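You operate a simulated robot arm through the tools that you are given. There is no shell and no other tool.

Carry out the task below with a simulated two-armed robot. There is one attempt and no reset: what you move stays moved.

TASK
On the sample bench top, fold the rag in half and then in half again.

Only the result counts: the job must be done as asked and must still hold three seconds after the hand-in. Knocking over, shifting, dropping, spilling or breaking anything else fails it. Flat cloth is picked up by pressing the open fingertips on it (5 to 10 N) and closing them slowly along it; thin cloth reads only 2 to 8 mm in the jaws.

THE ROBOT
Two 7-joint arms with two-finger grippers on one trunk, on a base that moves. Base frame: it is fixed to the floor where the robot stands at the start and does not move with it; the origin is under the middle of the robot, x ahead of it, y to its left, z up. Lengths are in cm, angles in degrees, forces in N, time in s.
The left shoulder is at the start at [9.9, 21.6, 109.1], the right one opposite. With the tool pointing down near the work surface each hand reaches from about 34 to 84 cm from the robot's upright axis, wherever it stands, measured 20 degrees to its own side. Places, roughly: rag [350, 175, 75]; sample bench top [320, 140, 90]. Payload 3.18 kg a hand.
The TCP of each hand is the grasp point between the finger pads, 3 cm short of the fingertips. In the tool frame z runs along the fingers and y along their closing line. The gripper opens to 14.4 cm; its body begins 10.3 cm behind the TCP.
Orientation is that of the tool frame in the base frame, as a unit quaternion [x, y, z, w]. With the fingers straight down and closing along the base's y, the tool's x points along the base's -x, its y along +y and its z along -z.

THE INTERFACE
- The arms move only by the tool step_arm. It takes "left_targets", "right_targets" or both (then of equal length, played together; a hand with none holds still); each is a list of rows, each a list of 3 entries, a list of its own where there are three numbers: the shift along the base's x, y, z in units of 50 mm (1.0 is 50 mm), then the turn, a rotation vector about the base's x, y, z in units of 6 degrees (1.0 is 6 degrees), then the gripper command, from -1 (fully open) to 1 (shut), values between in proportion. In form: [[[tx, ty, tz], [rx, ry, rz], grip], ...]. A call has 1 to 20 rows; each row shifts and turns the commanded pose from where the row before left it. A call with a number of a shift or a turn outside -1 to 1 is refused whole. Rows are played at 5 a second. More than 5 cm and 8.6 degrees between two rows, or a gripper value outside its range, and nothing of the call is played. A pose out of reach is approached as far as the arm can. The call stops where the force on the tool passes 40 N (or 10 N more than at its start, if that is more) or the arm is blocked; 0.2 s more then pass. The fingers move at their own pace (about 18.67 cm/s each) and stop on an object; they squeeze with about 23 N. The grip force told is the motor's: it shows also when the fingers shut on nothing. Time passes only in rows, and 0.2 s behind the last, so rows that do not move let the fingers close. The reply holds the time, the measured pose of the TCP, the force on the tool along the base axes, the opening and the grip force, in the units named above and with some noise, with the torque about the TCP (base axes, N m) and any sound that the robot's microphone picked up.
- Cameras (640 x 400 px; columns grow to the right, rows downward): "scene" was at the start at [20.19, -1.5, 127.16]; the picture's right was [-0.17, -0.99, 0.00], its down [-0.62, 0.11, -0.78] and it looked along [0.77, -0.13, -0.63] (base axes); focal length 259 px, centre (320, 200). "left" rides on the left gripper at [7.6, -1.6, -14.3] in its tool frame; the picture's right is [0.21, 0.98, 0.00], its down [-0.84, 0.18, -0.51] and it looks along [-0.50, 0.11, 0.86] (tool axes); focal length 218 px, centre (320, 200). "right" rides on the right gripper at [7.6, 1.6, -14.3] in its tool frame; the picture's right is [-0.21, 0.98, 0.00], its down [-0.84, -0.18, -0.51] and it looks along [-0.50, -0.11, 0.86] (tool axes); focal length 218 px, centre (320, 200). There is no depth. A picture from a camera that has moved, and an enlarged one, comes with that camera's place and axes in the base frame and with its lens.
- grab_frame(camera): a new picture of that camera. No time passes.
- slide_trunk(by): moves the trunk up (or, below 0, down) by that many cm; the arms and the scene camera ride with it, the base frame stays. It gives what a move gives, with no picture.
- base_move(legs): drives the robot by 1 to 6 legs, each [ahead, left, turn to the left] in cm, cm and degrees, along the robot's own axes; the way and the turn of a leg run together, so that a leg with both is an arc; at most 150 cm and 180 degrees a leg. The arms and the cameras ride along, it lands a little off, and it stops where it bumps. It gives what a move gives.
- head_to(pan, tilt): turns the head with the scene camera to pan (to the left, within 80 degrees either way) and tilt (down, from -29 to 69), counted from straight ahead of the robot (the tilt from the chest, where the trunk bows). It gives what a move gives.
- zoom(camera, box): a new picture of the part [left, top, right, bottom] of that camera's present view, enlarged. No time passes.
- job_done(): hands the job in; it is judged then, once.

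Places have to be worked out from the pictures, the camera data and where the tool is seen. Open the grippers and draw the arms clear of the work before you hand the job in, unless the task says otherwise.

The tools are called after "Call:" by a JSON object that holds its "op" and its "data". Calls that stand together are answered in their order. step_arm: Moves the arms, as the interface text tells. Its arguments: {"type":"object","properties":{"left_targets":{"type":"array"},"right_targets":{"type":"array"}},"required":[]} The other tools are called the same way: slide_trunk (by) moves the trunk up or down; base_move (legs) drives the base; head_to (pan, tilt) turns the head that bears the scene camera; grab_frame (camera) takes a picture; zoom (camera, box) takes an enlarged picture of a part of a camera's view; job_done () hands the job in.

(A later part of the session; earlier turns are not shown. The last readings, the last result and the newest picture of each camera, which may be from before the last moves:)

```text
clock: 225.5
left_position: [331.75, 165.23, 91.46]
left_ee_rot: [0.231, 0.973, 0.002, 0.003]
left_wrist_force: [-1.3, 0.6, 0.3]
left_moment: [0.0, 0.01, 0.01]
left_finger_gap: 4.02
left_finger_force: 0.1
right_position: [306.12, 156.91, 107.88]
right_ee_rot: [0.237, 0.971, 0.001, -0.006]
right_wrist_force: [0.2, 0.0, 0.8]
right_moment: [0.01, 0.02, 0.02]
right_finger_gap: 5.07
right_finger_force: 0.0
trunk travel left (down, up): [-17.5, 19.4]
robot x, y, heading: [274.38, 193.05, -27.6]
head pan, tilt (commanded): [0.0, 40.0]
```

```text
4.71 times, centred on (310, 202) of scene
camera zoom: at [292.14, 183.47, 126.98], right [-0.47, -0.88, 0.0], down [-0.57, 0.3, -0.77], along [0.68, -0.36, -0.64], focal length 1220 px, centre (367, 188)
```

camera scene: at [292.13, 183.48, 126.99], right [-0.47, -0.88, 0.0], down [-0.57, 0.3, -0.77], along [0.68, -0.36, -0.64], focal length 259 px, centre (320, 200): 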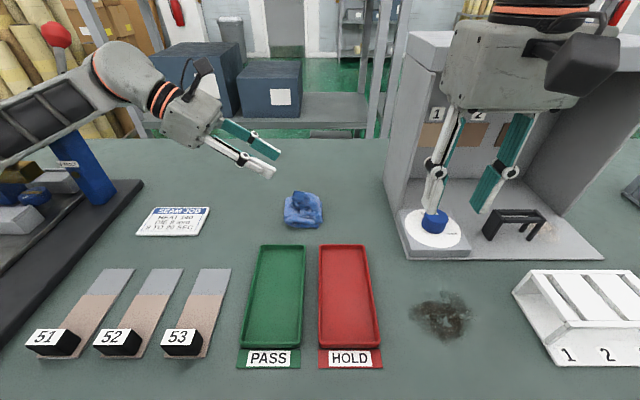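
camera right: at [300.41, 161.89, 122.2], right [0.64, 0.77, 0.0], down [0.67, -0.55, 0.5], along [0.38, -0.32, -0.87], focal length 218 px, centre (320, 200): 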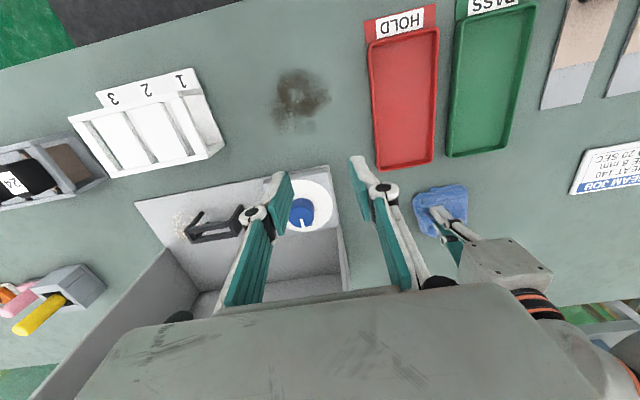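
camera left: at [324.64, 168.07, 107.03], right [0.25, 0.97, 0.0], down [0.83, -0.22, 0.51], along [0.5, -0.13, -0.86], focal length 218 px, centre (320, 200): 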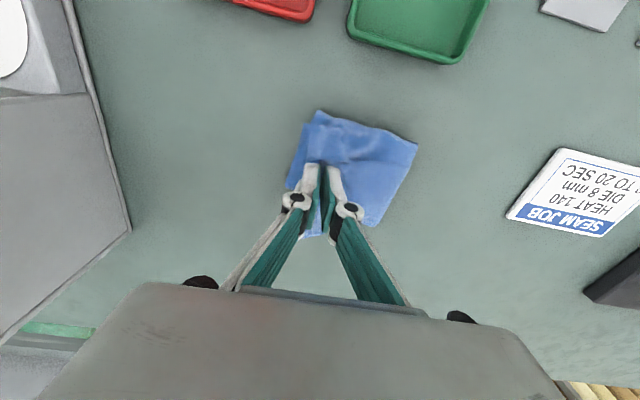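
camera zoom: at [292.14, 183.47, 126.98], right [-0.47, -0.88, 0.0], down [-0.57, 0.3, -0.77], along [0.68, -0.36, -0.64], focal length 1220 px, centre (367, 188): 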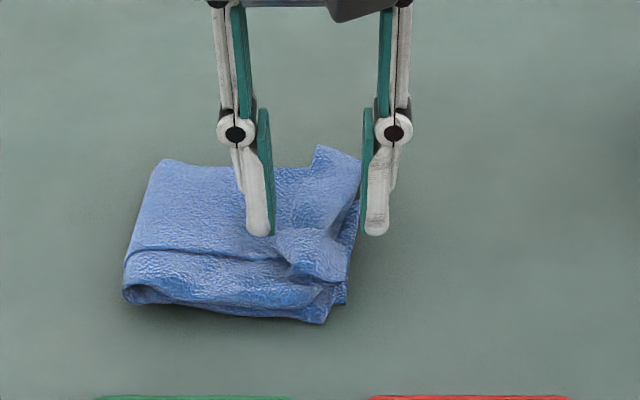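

That is a neat quarter fold. I'll raise the hand clear straight up and look from above.

Call:
{"op": "step_arm", "data": {"left_targets": [[[0, 0, 0.1], [0, 0, 0], 0.4], [[0, 0, 0.3], [0, 0, 0], 0.4], [[0, 0, 0.6], [0, 0, 0], 0.4], [[0, 0, 0.8], [0, 0, 0], 0.4], [[-0.3, 0.16, 0.6], [0, 0, 0], 0.4], [[-0.5, 0.26, 0.2], [0, 0, 0], 0.4], [[-0.5, 0.26, 0], [0, 0, 0], 0.4], [[0, 0, 0], [0, 0, 0], 0.4]]}}

Call:
{"op": "grab_frame", "data": {"camera": "left"}}

Call:
{"op": "zoom", "data": {"camera": "scene", "box": [250, 160, 370, 245]}}

Call:
{"op": "grab_frame", "data": {"camera": "scene"}}

```text
clock: 227.3
left_position: [325.37, 168.63, 104.41]
left_ee_rot: [0.232, 0.973, 0.002, 0.003]
left_wrist_force: [0.1, -0.3, -0.6]
left_moment: [-0.02, 0.0, -0.03]
left_finger_gap: 4.32
left_finger_force: 0.1
right_position: [306.26, 156.89, 107.83]
right_ee_rot: [0.238, 0.971, 0.001, -0.007]
right_wrist_force: [0.2, 0.4, 0.3]
right_moment: [-0.02, 0.01, 0.0]
right_finger_gap: 5.04
right_finger_force: 0.1
trunk travel left (down, up): [-17.5, 19.4]
robot x, y, heading: [274.16, 192.9, -27.7]
head pan, tilt (commanded): [0.0, 40.0]
```

```text
taken
camera left: at [317.55, 170.68, 118.59], right [0.25, 0.97, 0.0], down [0.83, -0.22, 0.51], along [0.5, -0.13, -0.86], focal length 218 px, centre (320, 200)
```

left: 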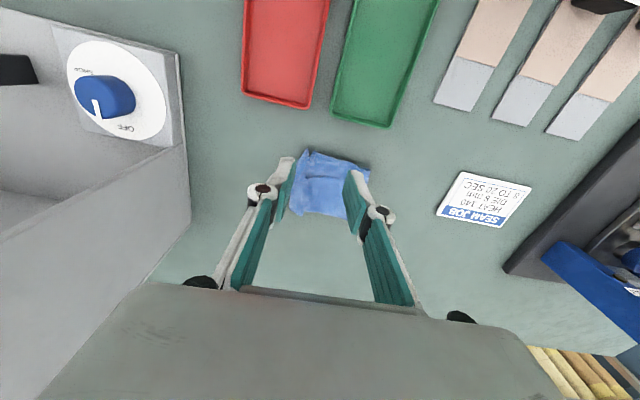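

```text
4.71 times, centred on (310, 202) of scene
camera zoom: at [292.17, 183.44, 126.97], right [-0.47, -0.88, 0.0], down [-0.57, 0.3, -0.77], along [0.68, -0.36, -0.64], focal length 1220 px, centre (367, 188)
```

zoom: 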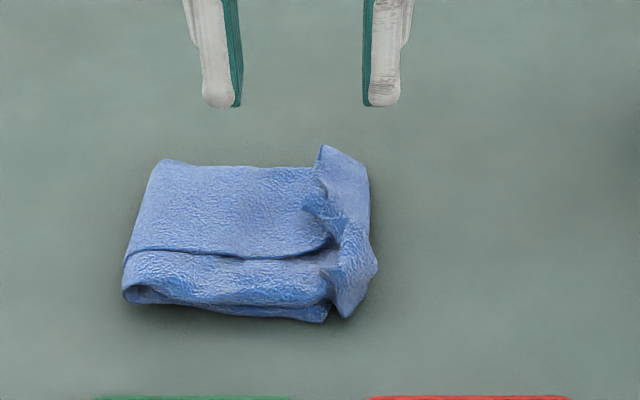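

```text
taken
camera scene: at [292.17, 183.44, 126.97], right [-0.47, -0.88, 0.0], down [-0.57, 0.3, -0.77], along [0.68, -0.36, -0.64], focal length 259 px, centre (320, 200)
```

scene: 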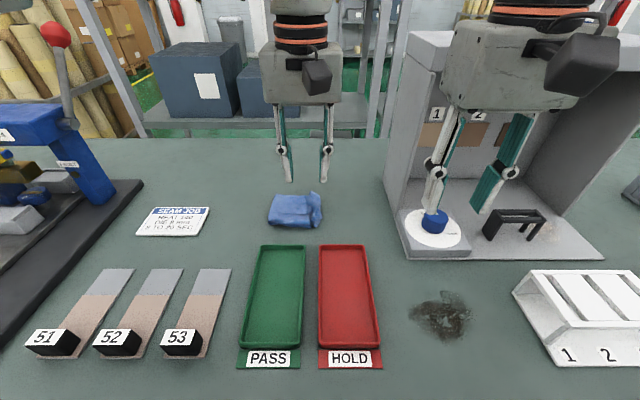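

The quarter fold holds; only the last ~2 cm of the upper end is curled back as a lip at the right, and the upper half is ~3 cm longer than the lower. I'll zoom from the left camera to locate the lip, so I can re-grip it right at its edge and even things out.

Call:
{"op": "zoom", "data": {"camera": "left", "box": [260, 130, 400, 230]}}

Call:
{"op": "zoom", "data": {"camera": "scene", "box": [270, 180, 340, 235]}}

```text
4.00 times, centred on (330, 180) of left
camera zoom: at [317.55, 170.68, 118.59], right [0.25, 0.97, 0.0], down [0.83, -0.22, 0.51], along [0.5, -0.13, -0.86], focal length 873 px, centre (280, 280)
```

zoom: 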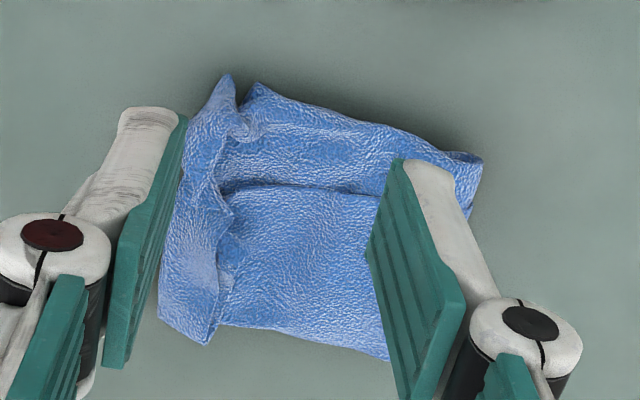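

```text
7.27 times, centred on (305, 208) of scene
camera zoom: at [292.17, 183.44, 126.97], right [-0.47, -0.88, 0.0], down [-0.57, 0.3, -0.77], along [0.68, -0.36, -0.64], focal length 1885 px, centre (429, 146)
```

zoom: 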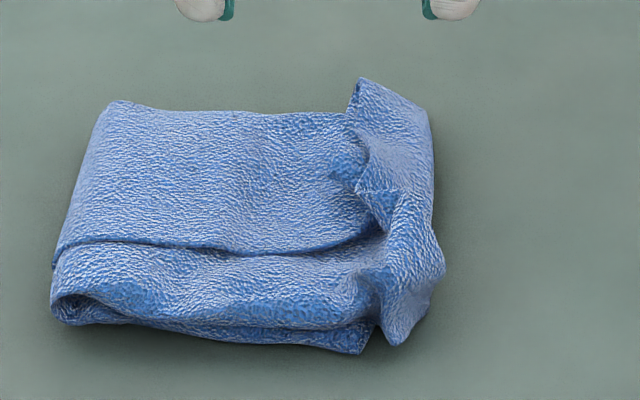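

The lip runs along the right end: base ≈[330.8,163.0], free edge ≈[331.3,165.1]. I'll straddle it (4.3 cm opening) centred at [331.1,164.1] and lower to TCP z≈91.

Call:
{"op": "step_arm", "data": {"left_targets": [[[0.382, -0.302, 0], [0, 0, 0], 0.4], [[0.382, -0.302, 0], [0, 0, 0], 0.4], [[0.382, -0.302, -0.2], [0, 0, 0], 0.4], [[0, 0, -0.7], [0, 0, 0], 0.4], [[0, 0, -0.7], [0, 0, 0], 0.4], [[0, 0, -0.6], [0, 0, 0], 0.4], [[0, 0, 0], [0, 0, 0], 0.4]]}}

Call:
{"op": "zoom", "data": {"camera": "left", "box": [250, 110, 390, 230]}}

Call:
{"op": "zoom", "data": {"camera": "scene", "box": [270, 170, 350, 235]}}

```text
clock: 228.9
left_position: [330.88, 164.05, 93.56]
left_ee_rot: [0.232, 0.973, 0.001, 0.003]
left_wrist_force: [0.1, -0.2, 0.3]
left_moment: [0.02, -0.02, -0.04]
left_finger_gap: 4.32
left_finger_force: 0.1
right_position: [306.09, 157.0, 107.78]
right_ee_rot: [0.238, 0.971, 0.001, -0.007]
right_wrist_force: [-0.2, 0.4, 0.0]
right_moment: [-0.02, -0.01, 0.01]
right_finger_gap: 5.03
right_finger_force: 0.1
trunk travel left (down, up): [-17.5, 19.4]
robot x, y, heading: [273.92, 192.52, -27.8]
head pan, tilt (commanded): [0.0, 40.0]
```

```text
3.33 times, centred on (320, 170) of left
camera zoom: at [323.27, 166.14, 107.68], right [0.25, 0.97, 0.0], down [0.83, -0.22, 0.51], along [0.5, -0.13, -0.86], focal length 728 px, centre (320, 300)
```

zoom: 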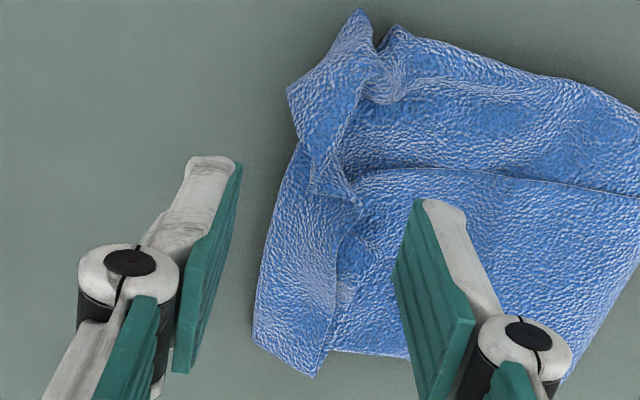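

```text
6.15 times, centred on (310, 202) of scene
camera zoom: at [292.09, 183.49, 127.0], right [-0.47, -0.88, 0.0], down [-0.57, 0.3, -0.77], along [0.68, -0.36, -0.64], focal length 1595 px, centre (382, 185)
```

zoom: 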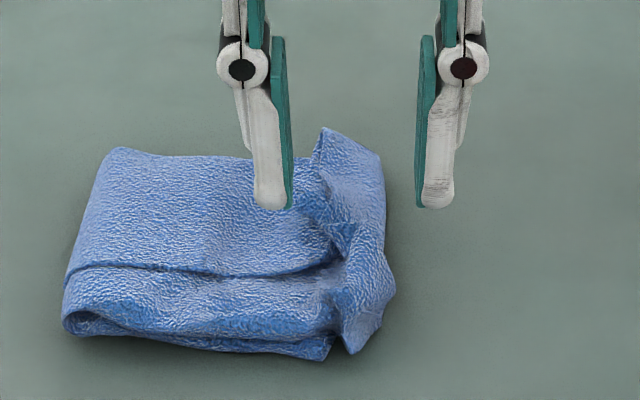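

The fingers straddle the lip well. I'll lower 2.4 cm and close on it.

Call:
{"op": "step_arm", "data": {"left_targets": [[[0, 0, -0.24], [0, 0, 0], 0.4], [[0, 0, -0.24], [0, 0, 0], 0.4], [[0, 0, 0], [0, 0, 0], 0.48], [[0, 0, 0], [0, 0, 0], 0.56], [[0, 0, 0], [0, 0, 0], 0.64], [[0, 0, 0], [0, 0, 0], 0.72], [[0, 0, 0], [0, 0, 0], 0.8], [[0, 0, 0], [0, 0, 0], 0.88], [[0, 0, 0], [0, 0, 0], 0.96], [[0, 0, 0], [0, 0, 0], 1], [[0, 0, 0], [0, 0, 0], 1], [[0, 0, 0], [0, 0, 0], 1]]}}

Call:
{"op": "zoom", "data": {"camera": "left", "box": [250, 90, 410, 230]}}

Call:
{"op": "zoom", "data": {"camera": "scene", "box": [270, 170, 350, 235]}}

```text
clock: 231.5
left_position: [331.21, 164.11, 91.09]
left_ee_rot: [0.231, 0.973, 0.002, 0.003]
left_wrist_force: [0.0, -0.2, -1.0]
left_moment: [0.05, -0.01, -0.01]
left_finger_gap: 0.44
left_finger_force: 27.4
right_position: [306.22, 156.85, 107.84]
right_ee_rot: [0.238, 0.971, 0.001, -0.006]
right_wrist_force: [-0.1, 0.9, 0.9]
right_moment: [0.03, -0.02, 0.03]
right_finger_gap: 5.04
right_finger_force: 0.0
trunk travel left (down, up): [-17.5, 19.4]
robot x, y, heading: [274.22, 192.97, -27.9]
head pan, tilt (commanded): [0.0, 40.0]
```

```text
2.86 times, centred on (330, 160) of left
camera zoom: at [323.33, 166.1, 105.28], right [0.25, 0.97, 0.0], down [0.83, -0.22, 0.51], along [0.5, -0.13, -0.86], focal length 624 px, centre (291, 314)
```

zoom: 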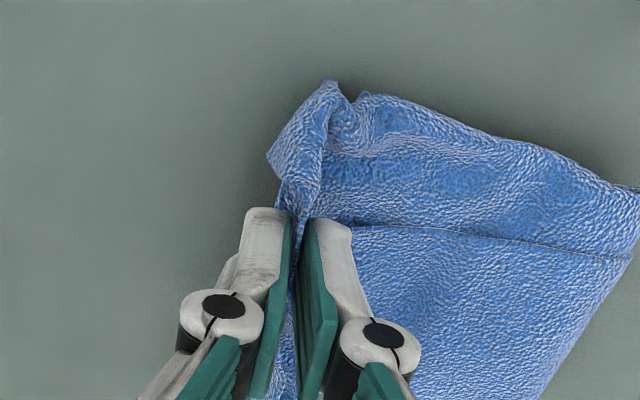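

```text
6.15 times, centred on (310, 202) of scene
camera zoom: at [292.13, 183.48, 126.99], right [-0.47, -0.88, 0.0], down [-0.57, 0.3, -0.77], along [0.68, -0.36, -0.64], focal length 1595 px, centre (382, 185)
```

zoom: 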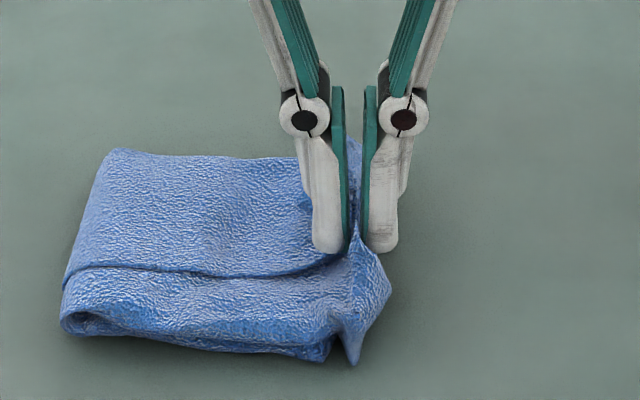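

Lip gripped (4.4 mm, 27 N). I'll lift it up and back toward the left so the lower half lies flat to its true middle.

Call:
{"op": "step_arm", "data": {"left_targets": [[[0.0144, 0.0263, 0.16], [0, 0, 0], 1], [[0.0144, 0.0263, 0.16], [0, 0, 0], 1], [[0.0336, 0.0614, 0.17], [0, 0, 0], 1], [[0.0336, 0.0614, 0.17], [0, 0, 0], 1], [[0.0528, 0.0965, 0.16], [0, 0, 0], 1], [[0.0528, 0.0965, 0.16], [0, 0, 0], 1], [[0.0672, 0.1228, 0.14], [0, 0, 0], 1], [[0.0672, 0.1228, 0.14], [0, 0, 0], 1], [[0.0864, 0.1579, 0.12], [0, 0, 0], 1], [[0.0864, 0.1579, 0.12], [0, 0, 0], 1], [[0.096, 0.1754, 0.08], [0, 0, 0], 1], [[0.096, 0.1754, 0.08], [0, 0, 0], 1], [[0.096, 0.1754, 0.04], [0, 0, 0], 1], [[0.096, 0.1754, 0.04], [0, 0, 0], 1], [[0.096, 0.1754, 0], [0, 0, 0], 1], [[0.096, 0.1754, 0], [0, 0, 0], 1], [[0.096, 0.1754, -0.04], [0, 0, 0], 1], [[0, 0, 0], [0, 0, 0], 1]]}}

Call:
{"op": "zoom", "data": {"camera": "scene", "box": [230, 140, 370, 245]}}

Call:
{"op": "grab_frame", "data": {"camera": "left"}}

```text
clock: 235.3
left_position: [336.85, 174.77, 99.42]
left_ee_rot: [0.232, 0.973, 0.002, 0.003]
left_wrist_force: [-0.9, -0.3, -0.4]
left_moment: [0.0, 0.0, 0.03]
left_finger_gap: 0.0
left_finger_force: 23.2
right_position: [306.26, 156.9, 107.91]
right_ee_rot: [0.238, 0.971, 0.001, -0.007]
right_wrist_force: [0.4, -0.9, 0.1]
right_moment: [-0.03, -0.02, -0.01]
right_finger_gap: 5.04
right_finger_force: 0.0
trunk travel left (down, up): [-17.5, 19.4]
robot x, y, heading: [274.03, 192.76, -27.7]
head pan, tilt (commanded): [0.0, 40.0]
```

```text
3.81 times, centred on (300, 192) of scene
camera zoom: at [292.13, 183.46, 126.98], right [-0.47, -0.88, 0.0], down [-0.57, 0.3, -0.77], along [0.68, -0.36, -0.64], focal length 987 px, centre (396, 229)
```

zoom: 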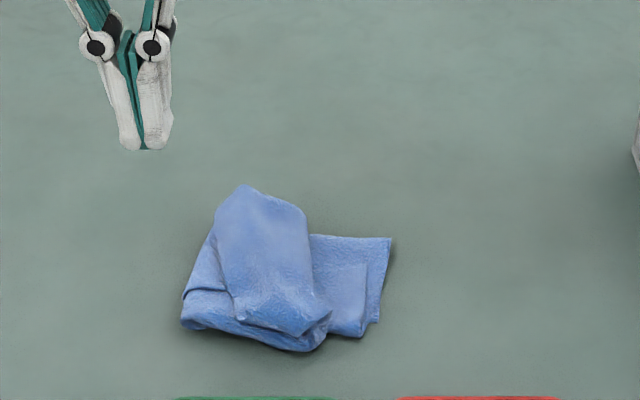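

```text
taken
camera left: at [329.19, 176.88, 113.7], right [0.25, 0.97, 0.0], down [0.83, -0.22, 0.51], along [0.5, -0.13, -0.86], focal length 218 px, centre (320, 200)
```

left: 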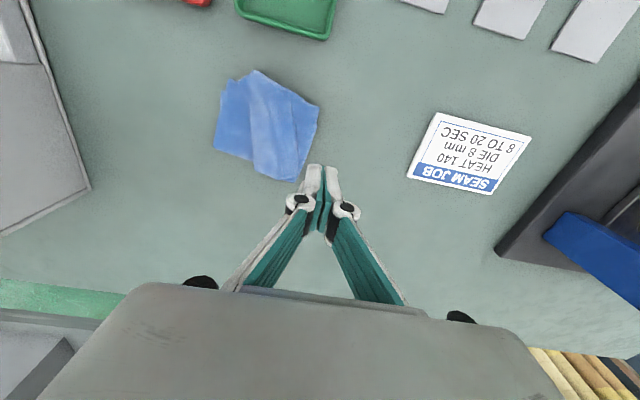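

The lip slipped out of the jaws on the way. I'll look closely at how the cloth lies now.

Call:
{"op": "zoom", "data": {"camera": "scene", "box": [265, 180, 335, 235]}}

Call:
{"op": "zoom", "data": {"camera": "left", "box": [190, 50, 350, 200]}}

```text
7.27 times, centred on (300, 208) of scene
camera zoom: at [292.13, 183.46, 126.98], right [-0.47, -0.88, 0.0], down [-0.57, 0.3, -0.77], along [0.68, -0.36, -0.64], focal length 1885 px, centre (466, 146)
```

zoom: 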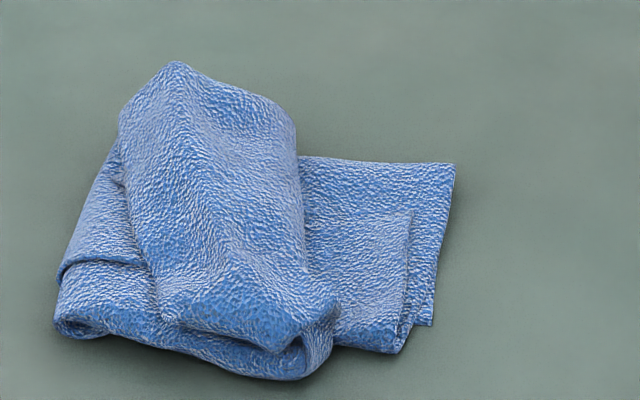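

```text
2.67 times, centred on (270, 125) of left
camera zoom: at [329.19, 176.88, 113.7], right [0.25, 0.97, 0.0], down [0.83, -0.22, 0.51], along [0.5, -0.13, -0.86], focal length 582 px, centre (453, 400)
```

zoom: 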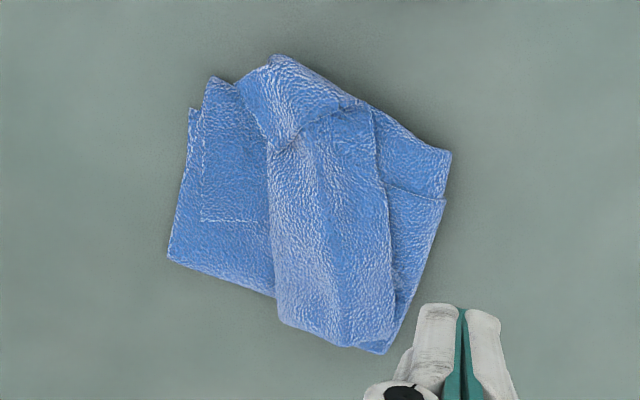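

The end is now a flat flap on top with its free edge at the left (≈[335.1,172.4]) and its hinge at ≈[334,167.8]; turning just this flap over to the right would bring its edge right to the lower end at [330.9,164.1] — a well-balanced fold. I'll set up to pinch its free edge: 3 cm opening, yaw +12°, above [334.6,171.5].

Call:
{"op": "step_arm", "data": {"left_targets": [[[-0.15, -0.22, 0], [0, 0, 1], 0.8], [[-0.15, -0.22, 0], [0, 0, 1], 0.58], [[-0.15, -0.22, -0.3], [0, 0, 0], 0.58], [[0, 0, -0.6], [0, 0, 0], 0.58], [[0, 0, -0.4], [0, 0, 0], 0.58], [[0, 0, 0], [0, 0, 0], 0.58]]}}

Call:
{"op": "zoom", "data": {"camera": "left", "box": [240, 70, 400, 230]}}

Call:
{"op": "zoom", "data": {"camera": "scene", "box": [255, 160, 345, 235]}}

```text
clock: 236.7
left_position: [334.91, 171.5, 92.99]
left_ee_rot: [0.129, 0.992, 0.002, 0.002]
left_wrist_force: [0.4, -0.9, 0.0]
left_moment: [0.01, 0.02, 0.04]
left_finger_gap: 3.01
left_finger_force: 0.0
right_position: [306.17, 156.89, 107.81]
right_ee_rot: [0.238, 0.971, 0.0, -0.008]
right_wrist_force: [-0.3, -0.3, -0.3]
right_moment: [0.0, 0.0, -0.04]
right_finger_gap: 5.03
right_finger_force: 0.0
trunk travel left (down, up): [-17.5, 19.4]
robot x, y, heading: [274.15, 192.8, -27.9]
head pan, tilt (commanded): [0.0, 40.0]
```

```text
2.50 times, centred on (320, 150) of left
camera zoom: at [326.77, 171.93, 107.2], right [0.05, 1.0, 0.0], down [0.86, -0.04, 0.51], along [0.51, -0.02, -0.86], focal length 546 px, centre (320, 325)
```

zoom: 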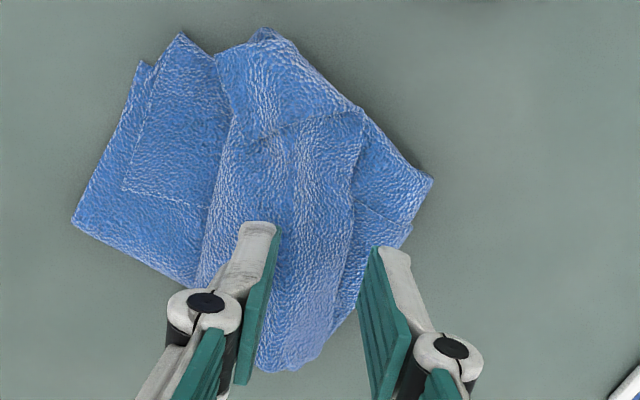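

```text
5.33 times, centred on (300, 198) of scene
camera zoom: at [292.12, 183.49, 126.99], right [-0.47, -0.88, 0.0], down [-0.57, 0.3, -0.77], along [0.68, -0.36, -0.64], focal length 1382 px, centre (427, 213)
```

zoom: 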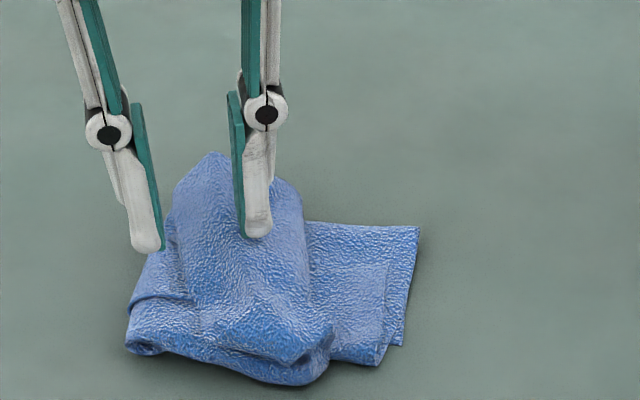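

Left finger is just off the flap's free edge, right finger above the flap. I'll lower in small steps to contact.

Call:
{"op": "step_arm", "data": {"left_targets": [[[0, 0, -0.12], [0, 0, 0], 0.58], [[0, 0, -0.1], [0, 0, 0], 0.58], [[0, 0, 0], [0, 0, 0], 0.58]]}}

```text
clock: 237.5
left_position: [334.77, 171.46, 92.01]
left_ee_rot: [0.129, 0.992, 0.002, 0.003]
left_wrist_force: [-0.2, -0.5, 0.6]
left_moment: [0.0, 0.0, -0.01]
left_finger_gap: 3.03
left_finger_force: 0.1
right_position: [306.18, 156.93, 107.77]
right_ee_rot: [0.238, 0.971, 0.0, -0.007]
right_wrist_force: [0.1, -0.2, 0.6]
right_moment: [-0.01, 0.0, -0.01]
right_finger_gap: 5.04
right_finger_force: 0.0
trunk travel left (down, up): [-17.5, 19.4]
robot x, y, heading: [274.41, 193.04, -27.8]
head pan, tilt (commanded): [0.0, 40.0]
```

Call:
{"op": "step_arm", "data": {"left_targets": [[[0, 0, -0.1], [0, 0, 0], 0.58], [[0, 0, -0.1], [0, 0, 0], 0.58], [[0, 0, 0], [0, 0, 0], 0.58]]}}

Call:
{"op": "zoom", "data": {"camera": "scene", "box": [255, 160, 345, 235]}}

```text
clock: 238.3
left_position: [334.72, 171.55, 90.91]
left_ee_rot: [0.128, 0.992, 0.002, 0.002]
left_wrist_force: [-0.4, 0.1, 0.1]
left_moment: [0.02, 0.0, -0.04]
left_finger_gap: 3.04
left_finger_force: 0.1
right_position: [306.23, 156.93, 107.91]
right_ee_rot: [0.237, 0.972, 0.001, -0.007]
right_wrist_force: [0.0, 1.2, 0.0]
right_moment: [0.01, -0.03, -0.06]
right_finger_gap: 5.03
right_finger_force: 0.0
trunk travel left (down, up): [-17.5, 19.4]
robot x, y, heading: [274.51, 193.03, -27.9]
head pan, tilt (commanded): [0.0, 40.0]
```

```text
5.33 times, centred on (300, 198) of scene
camera zoom: at [292.14, 183.47, 126.98], right [-0.47, -0.88, 0.0], down [-0.57, 0.3, -0.77], along [0.68, -0.36, -0.64], focal length 1382 px, centre (427, 213)
```

zoom: 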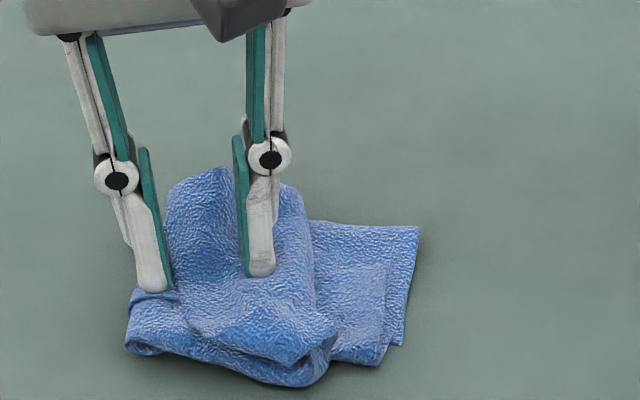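

The fingers now straddle the loose flap edge. I'll close slowly and read the gap.

Call:
{"op": "step_arm", "data": {"left_targets": [[[0, 0, 0], [0, 0, 0], 0.62], [[0, 0, 0], [0, 0, 0], 0.66], [[0, 0, 0], [0, 0, 0], 0.7], [[0, 0, 0], [0, 0, 0], 0.74], [[0, 0, 0], [0, 0, 0], 0.78], [[0, 0, 0], [0, 0, 0], 0.82], [[0, 0, 0], [0, 0, 0], 0.86], [[0, 0, 0], [0, 0, 0], 0.9], [[0, 0, 0], [0, 0, 0], 0.95], [[0, 0, 0], [0, 0, 0], 1], [[0, 0, 0], [0, 0, 0], 1], [[0, 0, 0], [0, 0, 0], 1]]}}

Call:
{"op": "zoom", "data": {"camera": "scene", "box": [255, 160, 345, 235]}}

Call:
{"op": "zoom", "data": {"camera": "left", "box": [240, 70, 400, 230]}}

```text
clock: 240.9
left_position: [334.69, 171.52, 90.98]
left_ee_rot: [0.129, 0.992, 0.003, 0.004]
left_wrist_force: [-1.0, -0.3, -1.2]
left_moment: [0.01, -0.05, -0.03]
left_finger_gap: 0.43
left_finger_force: 28.3
right_position: [306.31, 156.93, 107.8]
right_ee_rot: [0.238, 0.971, 0.0, -0.007]
right_wrist_force: [-0.3, 0.3, -0.7]
right_moment: [-0.01, 0.0, 0.0]
right_finger_gap: 5.04
right_finger_force: 0.1
trunk travel left (down, up): [-17.5, 19.4]
robot x, y, heading: [273.95, 193.01, -27.7]
head pan, tilt (commanded): [0.0, 40.0]
```

```text
5.33 times, centred on (300, 198) of scene
camera zoom: at [292.14, 183.47, 126.98], right [-0.47, -0.88, 0.0], down [-0.57, 0.3, -0.77], along [0.68, -0.36, -0.64], focal length 1382 px, centre (427, 213)
```

zoom: 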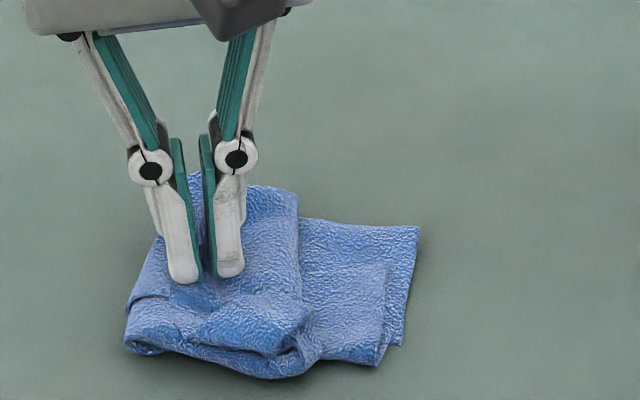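

```text
2.50 times, centred on (320, 150) of left
camera zoom: at [326.71, 171.95, 105.11], right [0.05, 1.0, 0.0], down [0.86, -0.04, 0.51], along [0.51, -0.02, -0.86], focal length 546 px, centre (320, 325)
```

zoom: 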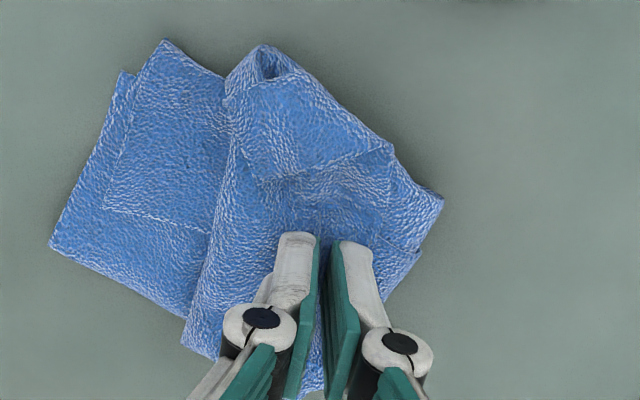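

Gap 4.3 mm — consistent with the two-layer flap. I'll lift 4 cm to check that only the flap comes up.

Call:
{"op": "step_arm", "data": {"left_targets": [[[-0.01, -0.02, 0.15], [0, 0, 0], 1], [[-0.02, -0.035, 0.15], [0, 0, 0], 1], [[-0.03, -0.05, 0.15], [0, 0, 0], 1], [[-0.04, -0.07, 0.15], [0, 0, 0], 1], [[-0.04, -0.07, 0.15], [0, 0, 0], 1], [[0, 0, 0], [0, 0, 0], 1]]}}

Call:
{"op": "zoom", "data": {"camera": "scene", "box": [255, 150, 345, 235]}}

Call:
{"op": "zoom", "data": {"camera": "left", "box": [220, 70, 400, 230]}}

```text
clock: 242.3
left_position: [334.02, 170.35, 94.52]
left_ee_rot: [0.128, 0.992, 0.002, 0.002]
left_wrist_force: [-0.4, 0.2, -1.2]
left_moment: [0.0, 0.03, 0.0]
left_finger_gap: 0.45
left_finger_force: 26.0
right_position: [306.19, 156.94, 107.87]
right_ee_rot: [0.238, 0.971, 0.001, -0.006]
right_wrist_force: [0.4, -0.6, -0.1]
right_moment: [0.01, 0.0, 0.0]
right_finger_gap: 5.06
right_finger_force: 0.0
trunk travel left (down, up): [-17.5, 19.4]
robot x, y, heading: [274.35, 192.92, -27.5]
head pan, tilt (commanded): [0.0, 40.0]
```

```text
4.71 times, centred on (300, 192) of scene
camera zoom: at [292.15, 183.47, 126.98], right [-0.47, -0.88, 0.0], down [-0.57, 0.3, -0.77], along [0.68, -0.36, -0.64], focal length 1220 px, centre (414, 235)
```

zoom: 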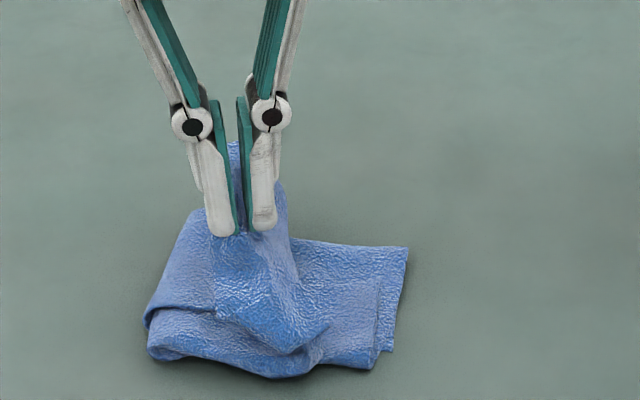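

```text
2.50 times, centred on (310, 150) of left
camera zoom: at [326.06, 170.72, 108.84], right [0.05, 1.0, 0.0], down [0.86, -0.04, 0.51], along [0.51, -0.02, -0.86], focal length 546 px, centre (345, 325)
```

zoom: 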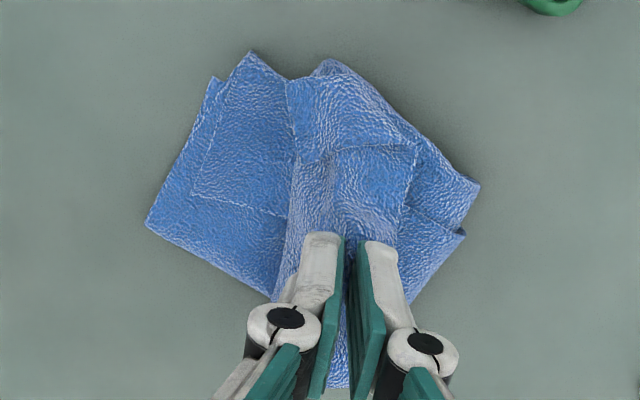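

Call:
{"op": "step_arm", "data": {"left_targets": [[[-0.02, -0.035, 0.15], [0, 0, 0], 1], [[-0.02, -0.035, 0.15], [0, 0, 0], 1], [[-0.02, -0.035, 0.15], [0, 0, 0], 1], [[0, 0, 0], [0, 0, 0], 1]]}}

Call:
{"op": "zoom", "data": {"camera": "scene", "box": [255, 150, 345, 235]}}

Call:
{"op": "zoom", "data": {"camera": "left", "box": [220, 70, 400, 230]}}

```text
clock: 243.3
left_position: [333.71, 169.83, 96.96]
left_ee_rot: [0.129, 0.992, 0.002, 0.004]
left_wrist_force: [0.0, 0.5, 1.6]
left_moment: [0.13, -0.04, 0.0]
left_finger_gap: 0.11
left_finger_force: 18.9
right_position: [306.18, 156.95, 107.8]
right_ee_rot: [0.238, 0.971, 0.001, -0.007]
right_wrist_force: [0.1, 0.2, 0.3]
right_moment: [-0.01, 0.0, 0.04]
right_finger_gap: 5.05
right_finger_force: 0.2
trunk travel left (down, up): [-17.5, 19.4]
robot x, y, heading: [274.15, 192.96, -28.2]
head pan, tilt (commanded): [0.0, 40.0]
```

```text
4.71 times, centred on (300, 192) of scene
camera zoom: at [292.15, 183.47, 126.98], right [-0.47, -0.88, 0.0], down [-0.57, 0.3, -0.77], along [0.68, -0.36, -0.64], focal length 1220 px, centre (414, 235)
```

zoom: 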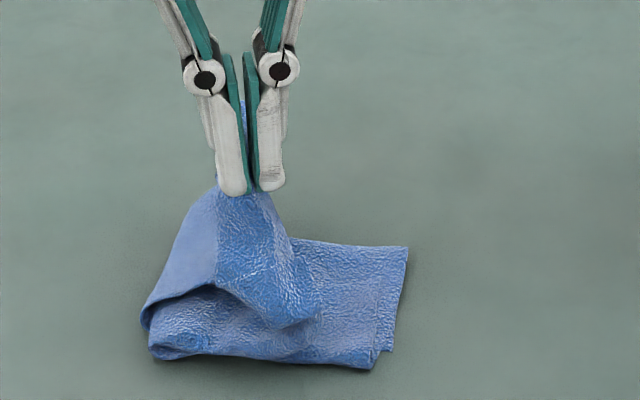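

```text
2.50 times, centred on (310, 150) of left
camera zoom: at [325.74, 170.19, 111.09], right [0.05, 1.0, 0.0], down [0.86, -0.04, 0.51], along [0.51, -0.02, -0.86], focal length 546 px, centre (345, 325)
```

zoom: 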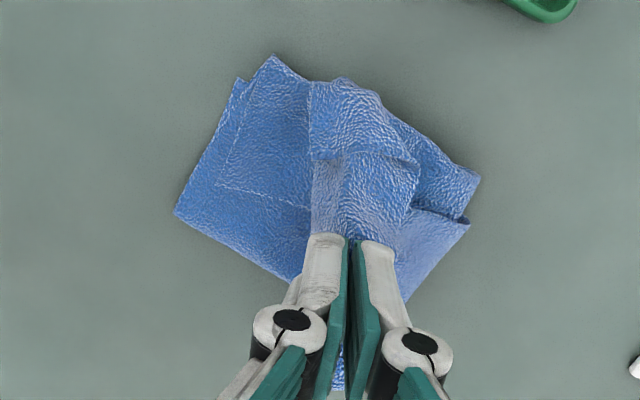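

The grip now holds mainly the top of a tent; the right-hand sheet hangs toward the right. I'll carry it 4 cm right and slightly down and check again.

Call:
{"op": "step_arm", "data": {"left_targets": [[[-0.07, -0.13, 0], [0, 0, 0], 1], [[-0.09, -0.17, -0.03], [0, 0, 0], 1], [[-0.09, -0.17, -0.06], [0, 0, 0], 1], [[-0.09, -0.17, -0.1], [0, 0, 0], 1], [[-0.09, -0.17, -0.12], [0, 0, 0], 1], [[0, 0, 0], [0, 0, 0], 1]]}}

Call:
{"op": "zoom", "data": {"camera": "scene", "box": [255, 150, 345, 235]}}

Call:
{"op": "zoom", "data": {"camera": "left", "box": [230, 70, 410, 230]}}

```text
clock: 244.7
left_position: [331.6, 165.68, 95.42]
left_ee_rot: [0.129, 0.992, 0.001, 0.003]
left_wrist_force: [0.7, -0.3, 0.0]
left_moment: [-0.07, 0.03, 0.05]
left_finger_gap: 0.36
left_finger_force: 28.3
right_position: [306.09, 156.86, 107.89]
right_ee_rot: [0.238, 0.971, 0.001, -0.007]
right_wrist_force: [-0.3, 0.0, 0.0]
right_moment: [0.0, 0.03, 0.06]
right_finger_gap: 5.03
right_finger_force: 0.1
trunk travel left (down, up): [-17.5, 19.4]
robot x, y, heading: [274.33, 193.03, -28.0]
head pan, tilt (commanded): [0.0, 40.0]
```

```text
4.71 times, centred on (300, 192) of scene
camera zoom: at [292.13, 183.49, 126.99], right [-0.47, -0.88, 0.0], down [-0.57, 0.3, -0.77], along [0.68, -0.36, -0.64], focal length 1220 px, centre (414, 235)
```

zoom: 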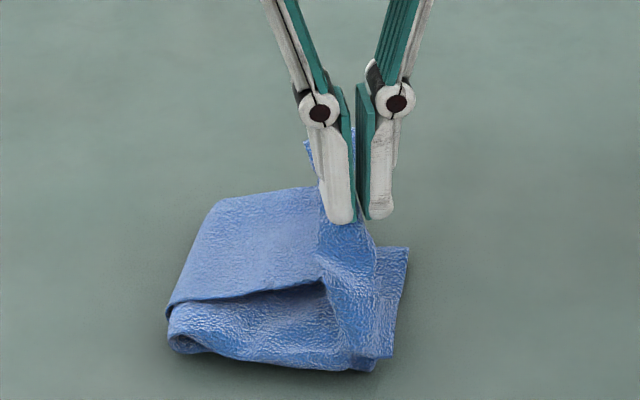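

```text
2.50 times, centred on (320, 150) of left
camera zoom: at [323.57, 166.1, 109.54], right [0.05, 1.0, 0.0], down [0.86, -0.04, 0.51], along [0.51, -0.02, -0.86], focal length 546 px, centre (320, 325)
```

zoom: 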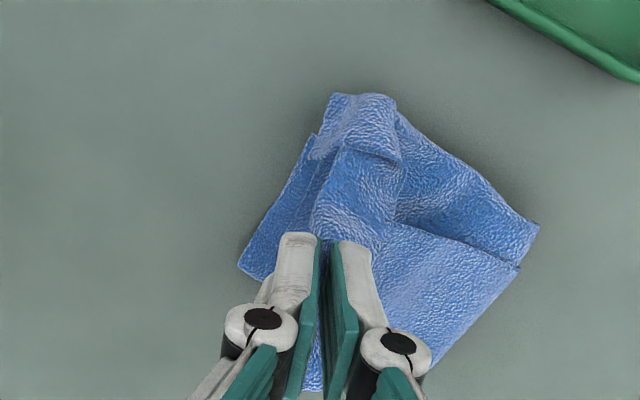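

Now the upper half is stretched smoothly from the left fold to the jaws, and the end hangs on the right side. I'll lower it and release just inside the right end.

Call:
{"op": "step_arm", "data": {"left_targets": [[[-0.02, -0.04, -0.15], [0, 0, -0.5], 1], [[-0.02, -0.04, -0.15], [0, 0, -0.5], 1], [[0, 0, -0.15], [0, 0, -0.5], 1], [[0, 0, -0.15], [0, 0, -0.5], 1], [[0, 0, -0.12], [0, 0, 0], 1], [[0, 0, 0], [0, 0, 0], 1]]}}

Call:
{"op": "zoom", "data": {"camera": "scene", "box": [260, 160, 350, 240]}}

Call:
{"op": "zoom", "data": {"camera": "left", "box": [230, 70, 410, 230]}}

```text
clock: 246.1
left_position: [331.35, 165.45, 91.88]
left_ee_rot: [0.231, 0.973, 0.002, 0.003]
left_wrist_force: [-0.6, -0.3, -0.8]
left_moment: [0.03, 0.02, -0.01]
left_finger_gap: 0.31
left_finger_force: 20.1
right_position: [306.29, 156.93, 107.83]
right_ee_rot: [0.238, 0.971, 0.001, -0.007]
right_wrist_force: [-0.5, 0.2, -0.3]
right_moment: [0.01, -0.03, 0.02]
right_finger_gap: 5.03
right_finger_force: 0.0
trunk travel left (down, up): [-17.5, 19.4]
robot x, y, heading: [273.96, 192.97, -28.1]
head pan, tilt (commanded): [0.0, 40.0]
```

```text
5.00 times, centred on (305, 200) of scene
camera zoom: at [292.13, 183.48, 126.99], right [-0.47, -0.88, 0.0], down [-0.57, 0.3, -0.77], along [0.68, -0.36, -0.64], focal length 1296 px, centre (395, 200)
```

zoom: 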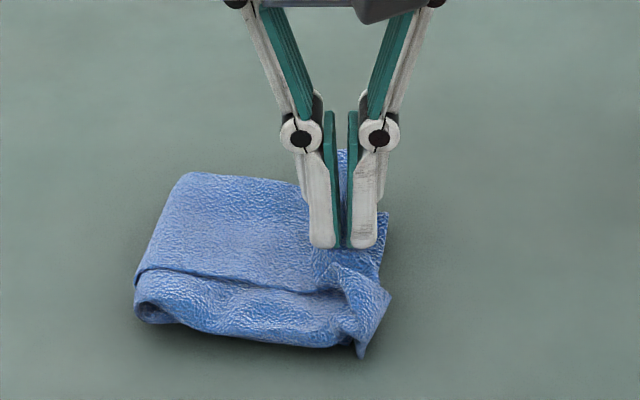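

```text
2.50 times, centred on (320, 150) of left
camera zoom: at [323.66, 167.41, 105.98], right [0.25, 0.97, 0.0], down [0.83, -0.22, 0.51], along [0.5, -0.13, -0.86], focal length 546 px, centre (320, 325)
```

zoom: 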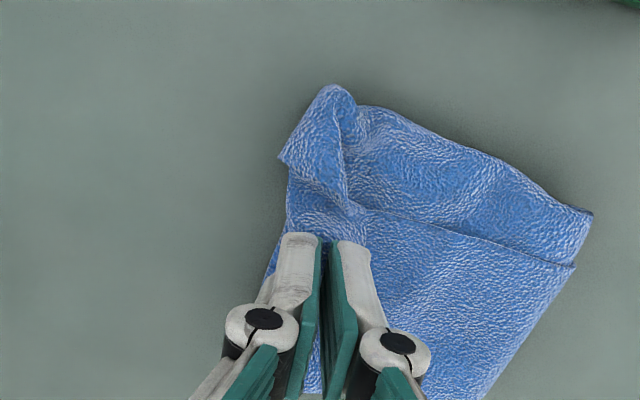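

Looks like the neat quarter fold again. I'll lower 0.5 cm and release slowly, then lift straight up.

Call:
{"op": "step_arm", "data": {"left_targets": [[[0, 0, -0.1], [0, 0, 0], 1], [[0, 0, 0], [0, 0, 0], 0.92], [[0, 0, 0], [0, 0, 0], 0.84], [[0, 0, 0], [0, 0, 0], 0.76], [[0, 0, 0], [0, 0, 0], 0.68], [[0, 0, 0], [0, 0, 0], 0.6], [[0, 0, 0], [0, 0, 0], 0.52], [[0, 0, 0], [0, 0, 0], 0.44], [[0, 0, 0], [0, 0, 0], 0.36], [[0, 0, 0.2], [0, 0, 0], 0.36], [[0, 0, 0.5], [0, 0, 0], 0.36], [[0, 0, 0.8], [0, 0, 0], 0.36], [[0, 0, 0.6], [0, 0, 0], 0.36], [[-0.3, 0.16, 0.4], [0, 0, 0], 0.36], [[-0.5, 0.26, 0], [0, 0, 0], 0.36], [[-0.5, 0.26, 0], [0, 0, 0], 0.36], [[0, 0, 0], [0, 0, 0], 0.36]]}}

Call:
{"op": "zoom", "data": {"camera": "scene", "box": [265, 180, 345, 240]}}

Call:
{"op": "zoom", "data": {"camera": "left", "box": [250, 120, 410, 240]}}

```text
clock: 249.7
left_position: [324.9, 168.91, 103.74]
left_ee_rot: [0.231, 0.973, 0.002, 0.003]
left_wrist_force: [-0.6, -0.5, 0.3]
left_moment: [0.01, -0.03, -0.02]
left_finger_gap: 4.6
left_finger_force: 0.0
right_position: [306.25, 156.98, 107.86]
right_ee_rot: [0.238, 0.971, 0.001, -0.008]
right_wrist_force: [-0.7, -0.1, -0.5]
right_moment: [-0.02, 0.02, -0.02]
right_finger_gap: 5.06
right_finger_force: 0.0
trunk travel left (down, up): [-17.5, 19.4]
robot x, y, heading: [274.19, 193.39, -27.8]
head pan, tilt (commanded): [0.0, 40.0]
```

```text
6.67 times, centred on (305, 210) of scene
camera zoom: at [292.17, 183.44, 126.96], right [-0.47, -0.88, 0.0], down [-0.57, 0.3, -0.77], along [0.68, -0.36, -0.64], focal length 1728 px, centre (420, 133)
```

zoom: 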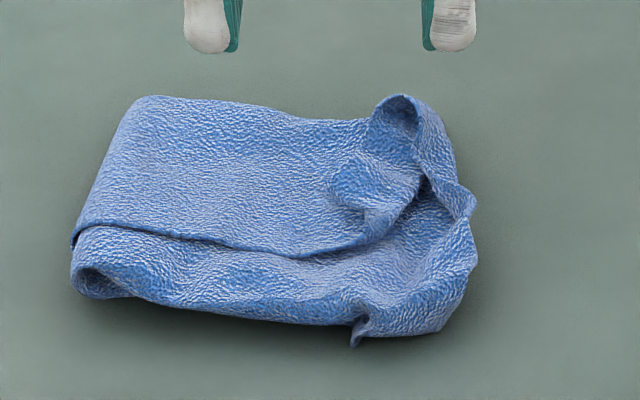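

```text
3.33 times, centred on (330, 180) of left
camera zoom: at [317.07, 170.85, 117.94], right [0.25, 0.97, 0.0], down [0.83, -0.22, 0.51], along [0.5, -0.13, -0.86], focal length 728 px, centre (287, 267)
```

zoom: 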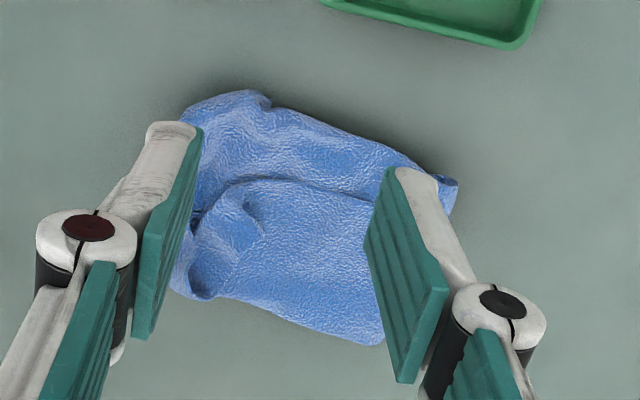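

The package is now about 13 × 10 cm with the top layer's right end slightly curled. I'll move the hand aside to view it fully from above.

Call:
{"op": "step_arm", "data": {"left_targets": [[[-0.3, 0.2, 0.5], [0, 0, 0], 0.36], [[-0.3, 0.3, 0.3], [0, 0, 0], 0.36], [[-0.3, 0.3, 0], [0, 0, 0], 0.36], [[0, 0, 0], [0, 0, 0], 0.36]]}}

Call:
{"op": "zoom", "data": {"camera": "left", "box": [180, 180, 360, 300]}}

Call:
{"op": "zoom", "data": {"camera": "scene", "box": [265, 180, 345, 240]}}

Call:
{"op": "grab_frame", "data": {"camera": "left"}}

```text
clock: 250.7
left_position: [320.45, 172.86, 107.74]
left_ee_rot: [0.232, 0.973, 0.002, 0.002]
left_wrist_force: [-0.8, 0.4, 0.2]
left_moment: [0.04, 0.0, -0.02]
left_finger_gap: 4.64
left_finger_force: 0.1
right_position: [306.16, 156.86, 107.79]
right_ee_rot: [0.238, 0.971, 0.002, -0.009]
right_wrist_force: [0.0, -1.0, 1.3]
right_moment: [0.03, 0.02, 0.04]
right_finger_gap: 5.05
right_finger_force: 0.1
trunk travel left (down, up): [-17.5, 19.4]
robot x, y, heading: [274.14, 192.86, -27.9]
head pan, tilt (commanded): [0.0, 40.0]
```

```text
3.33 times, centred on (270, 240) of left
camera zoom: at [312.66, 174.79, 121.99], right [0.25, 0.97, 0.0], down [0.83, -0.22, 0.51], along [0.5, -0.13, -0.86], focal length 728 px, centre (487, 67)
```

zoom: 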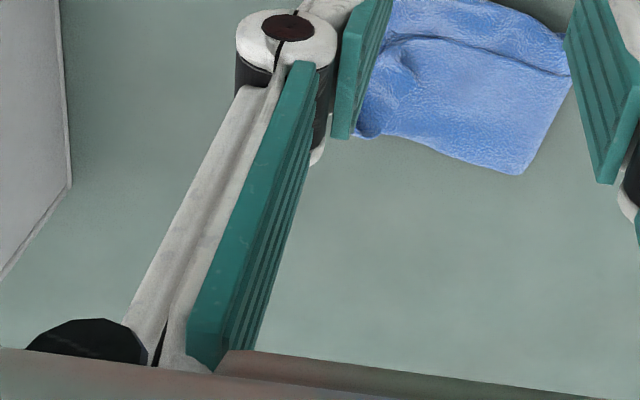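

```text
6.67 times, centred on (305, 210) of scene
camera zoom: at [292.15, 183.44, 126.97], right [-0.47, -0.88, 0.0], down [-0.57, 0.3, -0.77], along [0.68, -0.36, -0.64], focal length 1728 px, centre (420, 133)
```

zoom: 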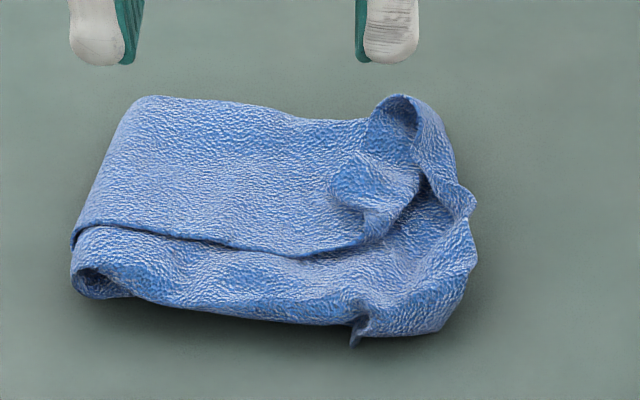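

```text
taken
camera left: at [312.66, 174.79, 121.99], right [0.25, 0.97, 0.0], down [0.83, -0.22, 0.51], along [0.5, -0.13, -0.86], focal length 218 px, centre (320, 200)
```

left: 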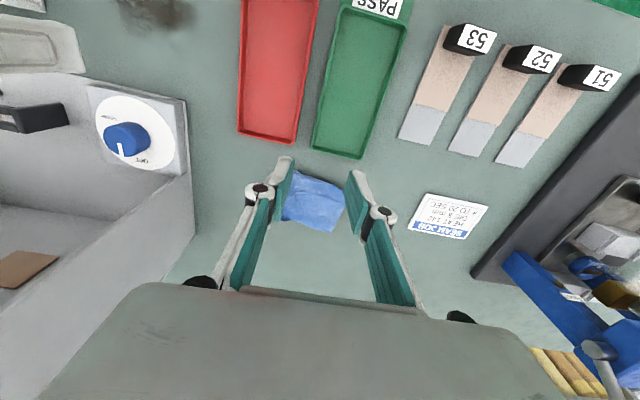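

The right end of the top layers is slightly curled up. I'll rotate the hand ~72° so the two fingers form a rake across the package, and sweep the curl gently outward to the right just above the cloth.

Call:
{"op": "step_arm", "data": {"left_targets": [[[0.3, -0.1, 0], [0, 0, 1], 0.3], [[0.3, -0.1, 0], [0, 0, 1], 0.3], [[0.3, -0.1, 0], [0, 0, 1], 0.3], [[0.3, -0.1, 0], [0, 0, 1], 0.3], [[0.3, -0.1, 0], [0, 0, 1], 0.3], [[0.3, -0.1, 0], [0, 0, 1], 0.3], [[0.3, -0.1, 0], [0, 0, 1], 0.3], [[0.2, -0.1, 0], [0, 0, 1], 0.3], [[0, -0.1, 0], [0, 0, 1], 0.3], [[0, -0.1, 0], [0, 0, 1], 0.3], [[0, -0.05, 0], [0, 0, 1], 0.3], [[0, 0, 0], [0, 0, 1], 0.3], [[0, 0, 0], [0, 0, 0], 0.3]]}}

Call:
{"op": "grab_frame", "data": {"camera": "left"}}

Call:
{"op": "zoom", "data": {"camera": "left", "box": [250, 40, 390, 160]}}

```text
clock: 253.5
left_position: [332.01, 167.54, 107.76]
left_ee_rot: [-0.385, 0.923, 0.003, 0.001]
left_wrist_force: [-0.4, 0.5, 0.9]
left_moment: [-0.01, 0.0, 0.02]
left_finger_gap: 5.06
left_finger_force: 0.1
right_position: [306.15, 156.92, 107.82]
right_ee_rot: [0.237, 0.971, 0.001, -0.007]
right_wrist_force: [-0.6, 0.0, -0.2]
right_moment: [0.0, -0.01, -0.02]
right_finger_gap: 5.01
right_finger_force: 0.1
trunk travel left (down, up): [-17.5, 19.4]
robot x, y, heading: [274.22, 193.13, -27.9]
head pan, tilt (commanded): [0.0, 40.0]
```

```text
taken
camera left: at [327.59, 160.88, 121.94], right [-0.84, 0.54, 0.0], down [0.46, 0.72, 0.51], along [0.27, 0.43, -0.86], focal length 218 px, centre (320, 200)
```

left: 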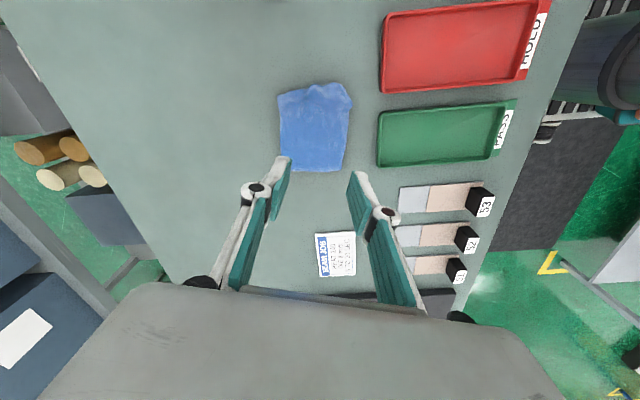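

```text
3.33 times, centred on (320, 100) of left
camera zoom: at [327.59, 160.88, 121.94], right [-0.84, 0.54, 0.0], down [0.46, 0.72, 0.51], along [0.27, 0.43, -0.86], focal length 728 px, centre (320, 533)
```

zoom: 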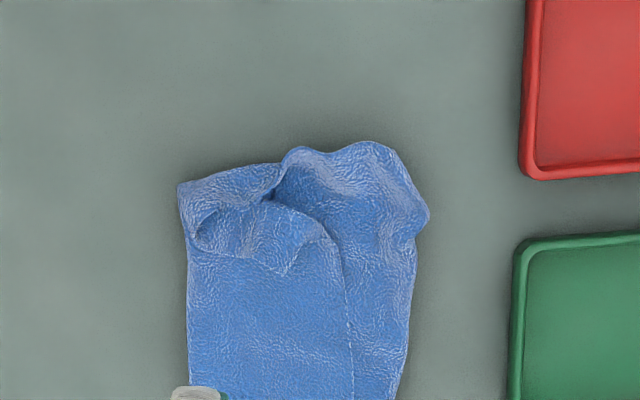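

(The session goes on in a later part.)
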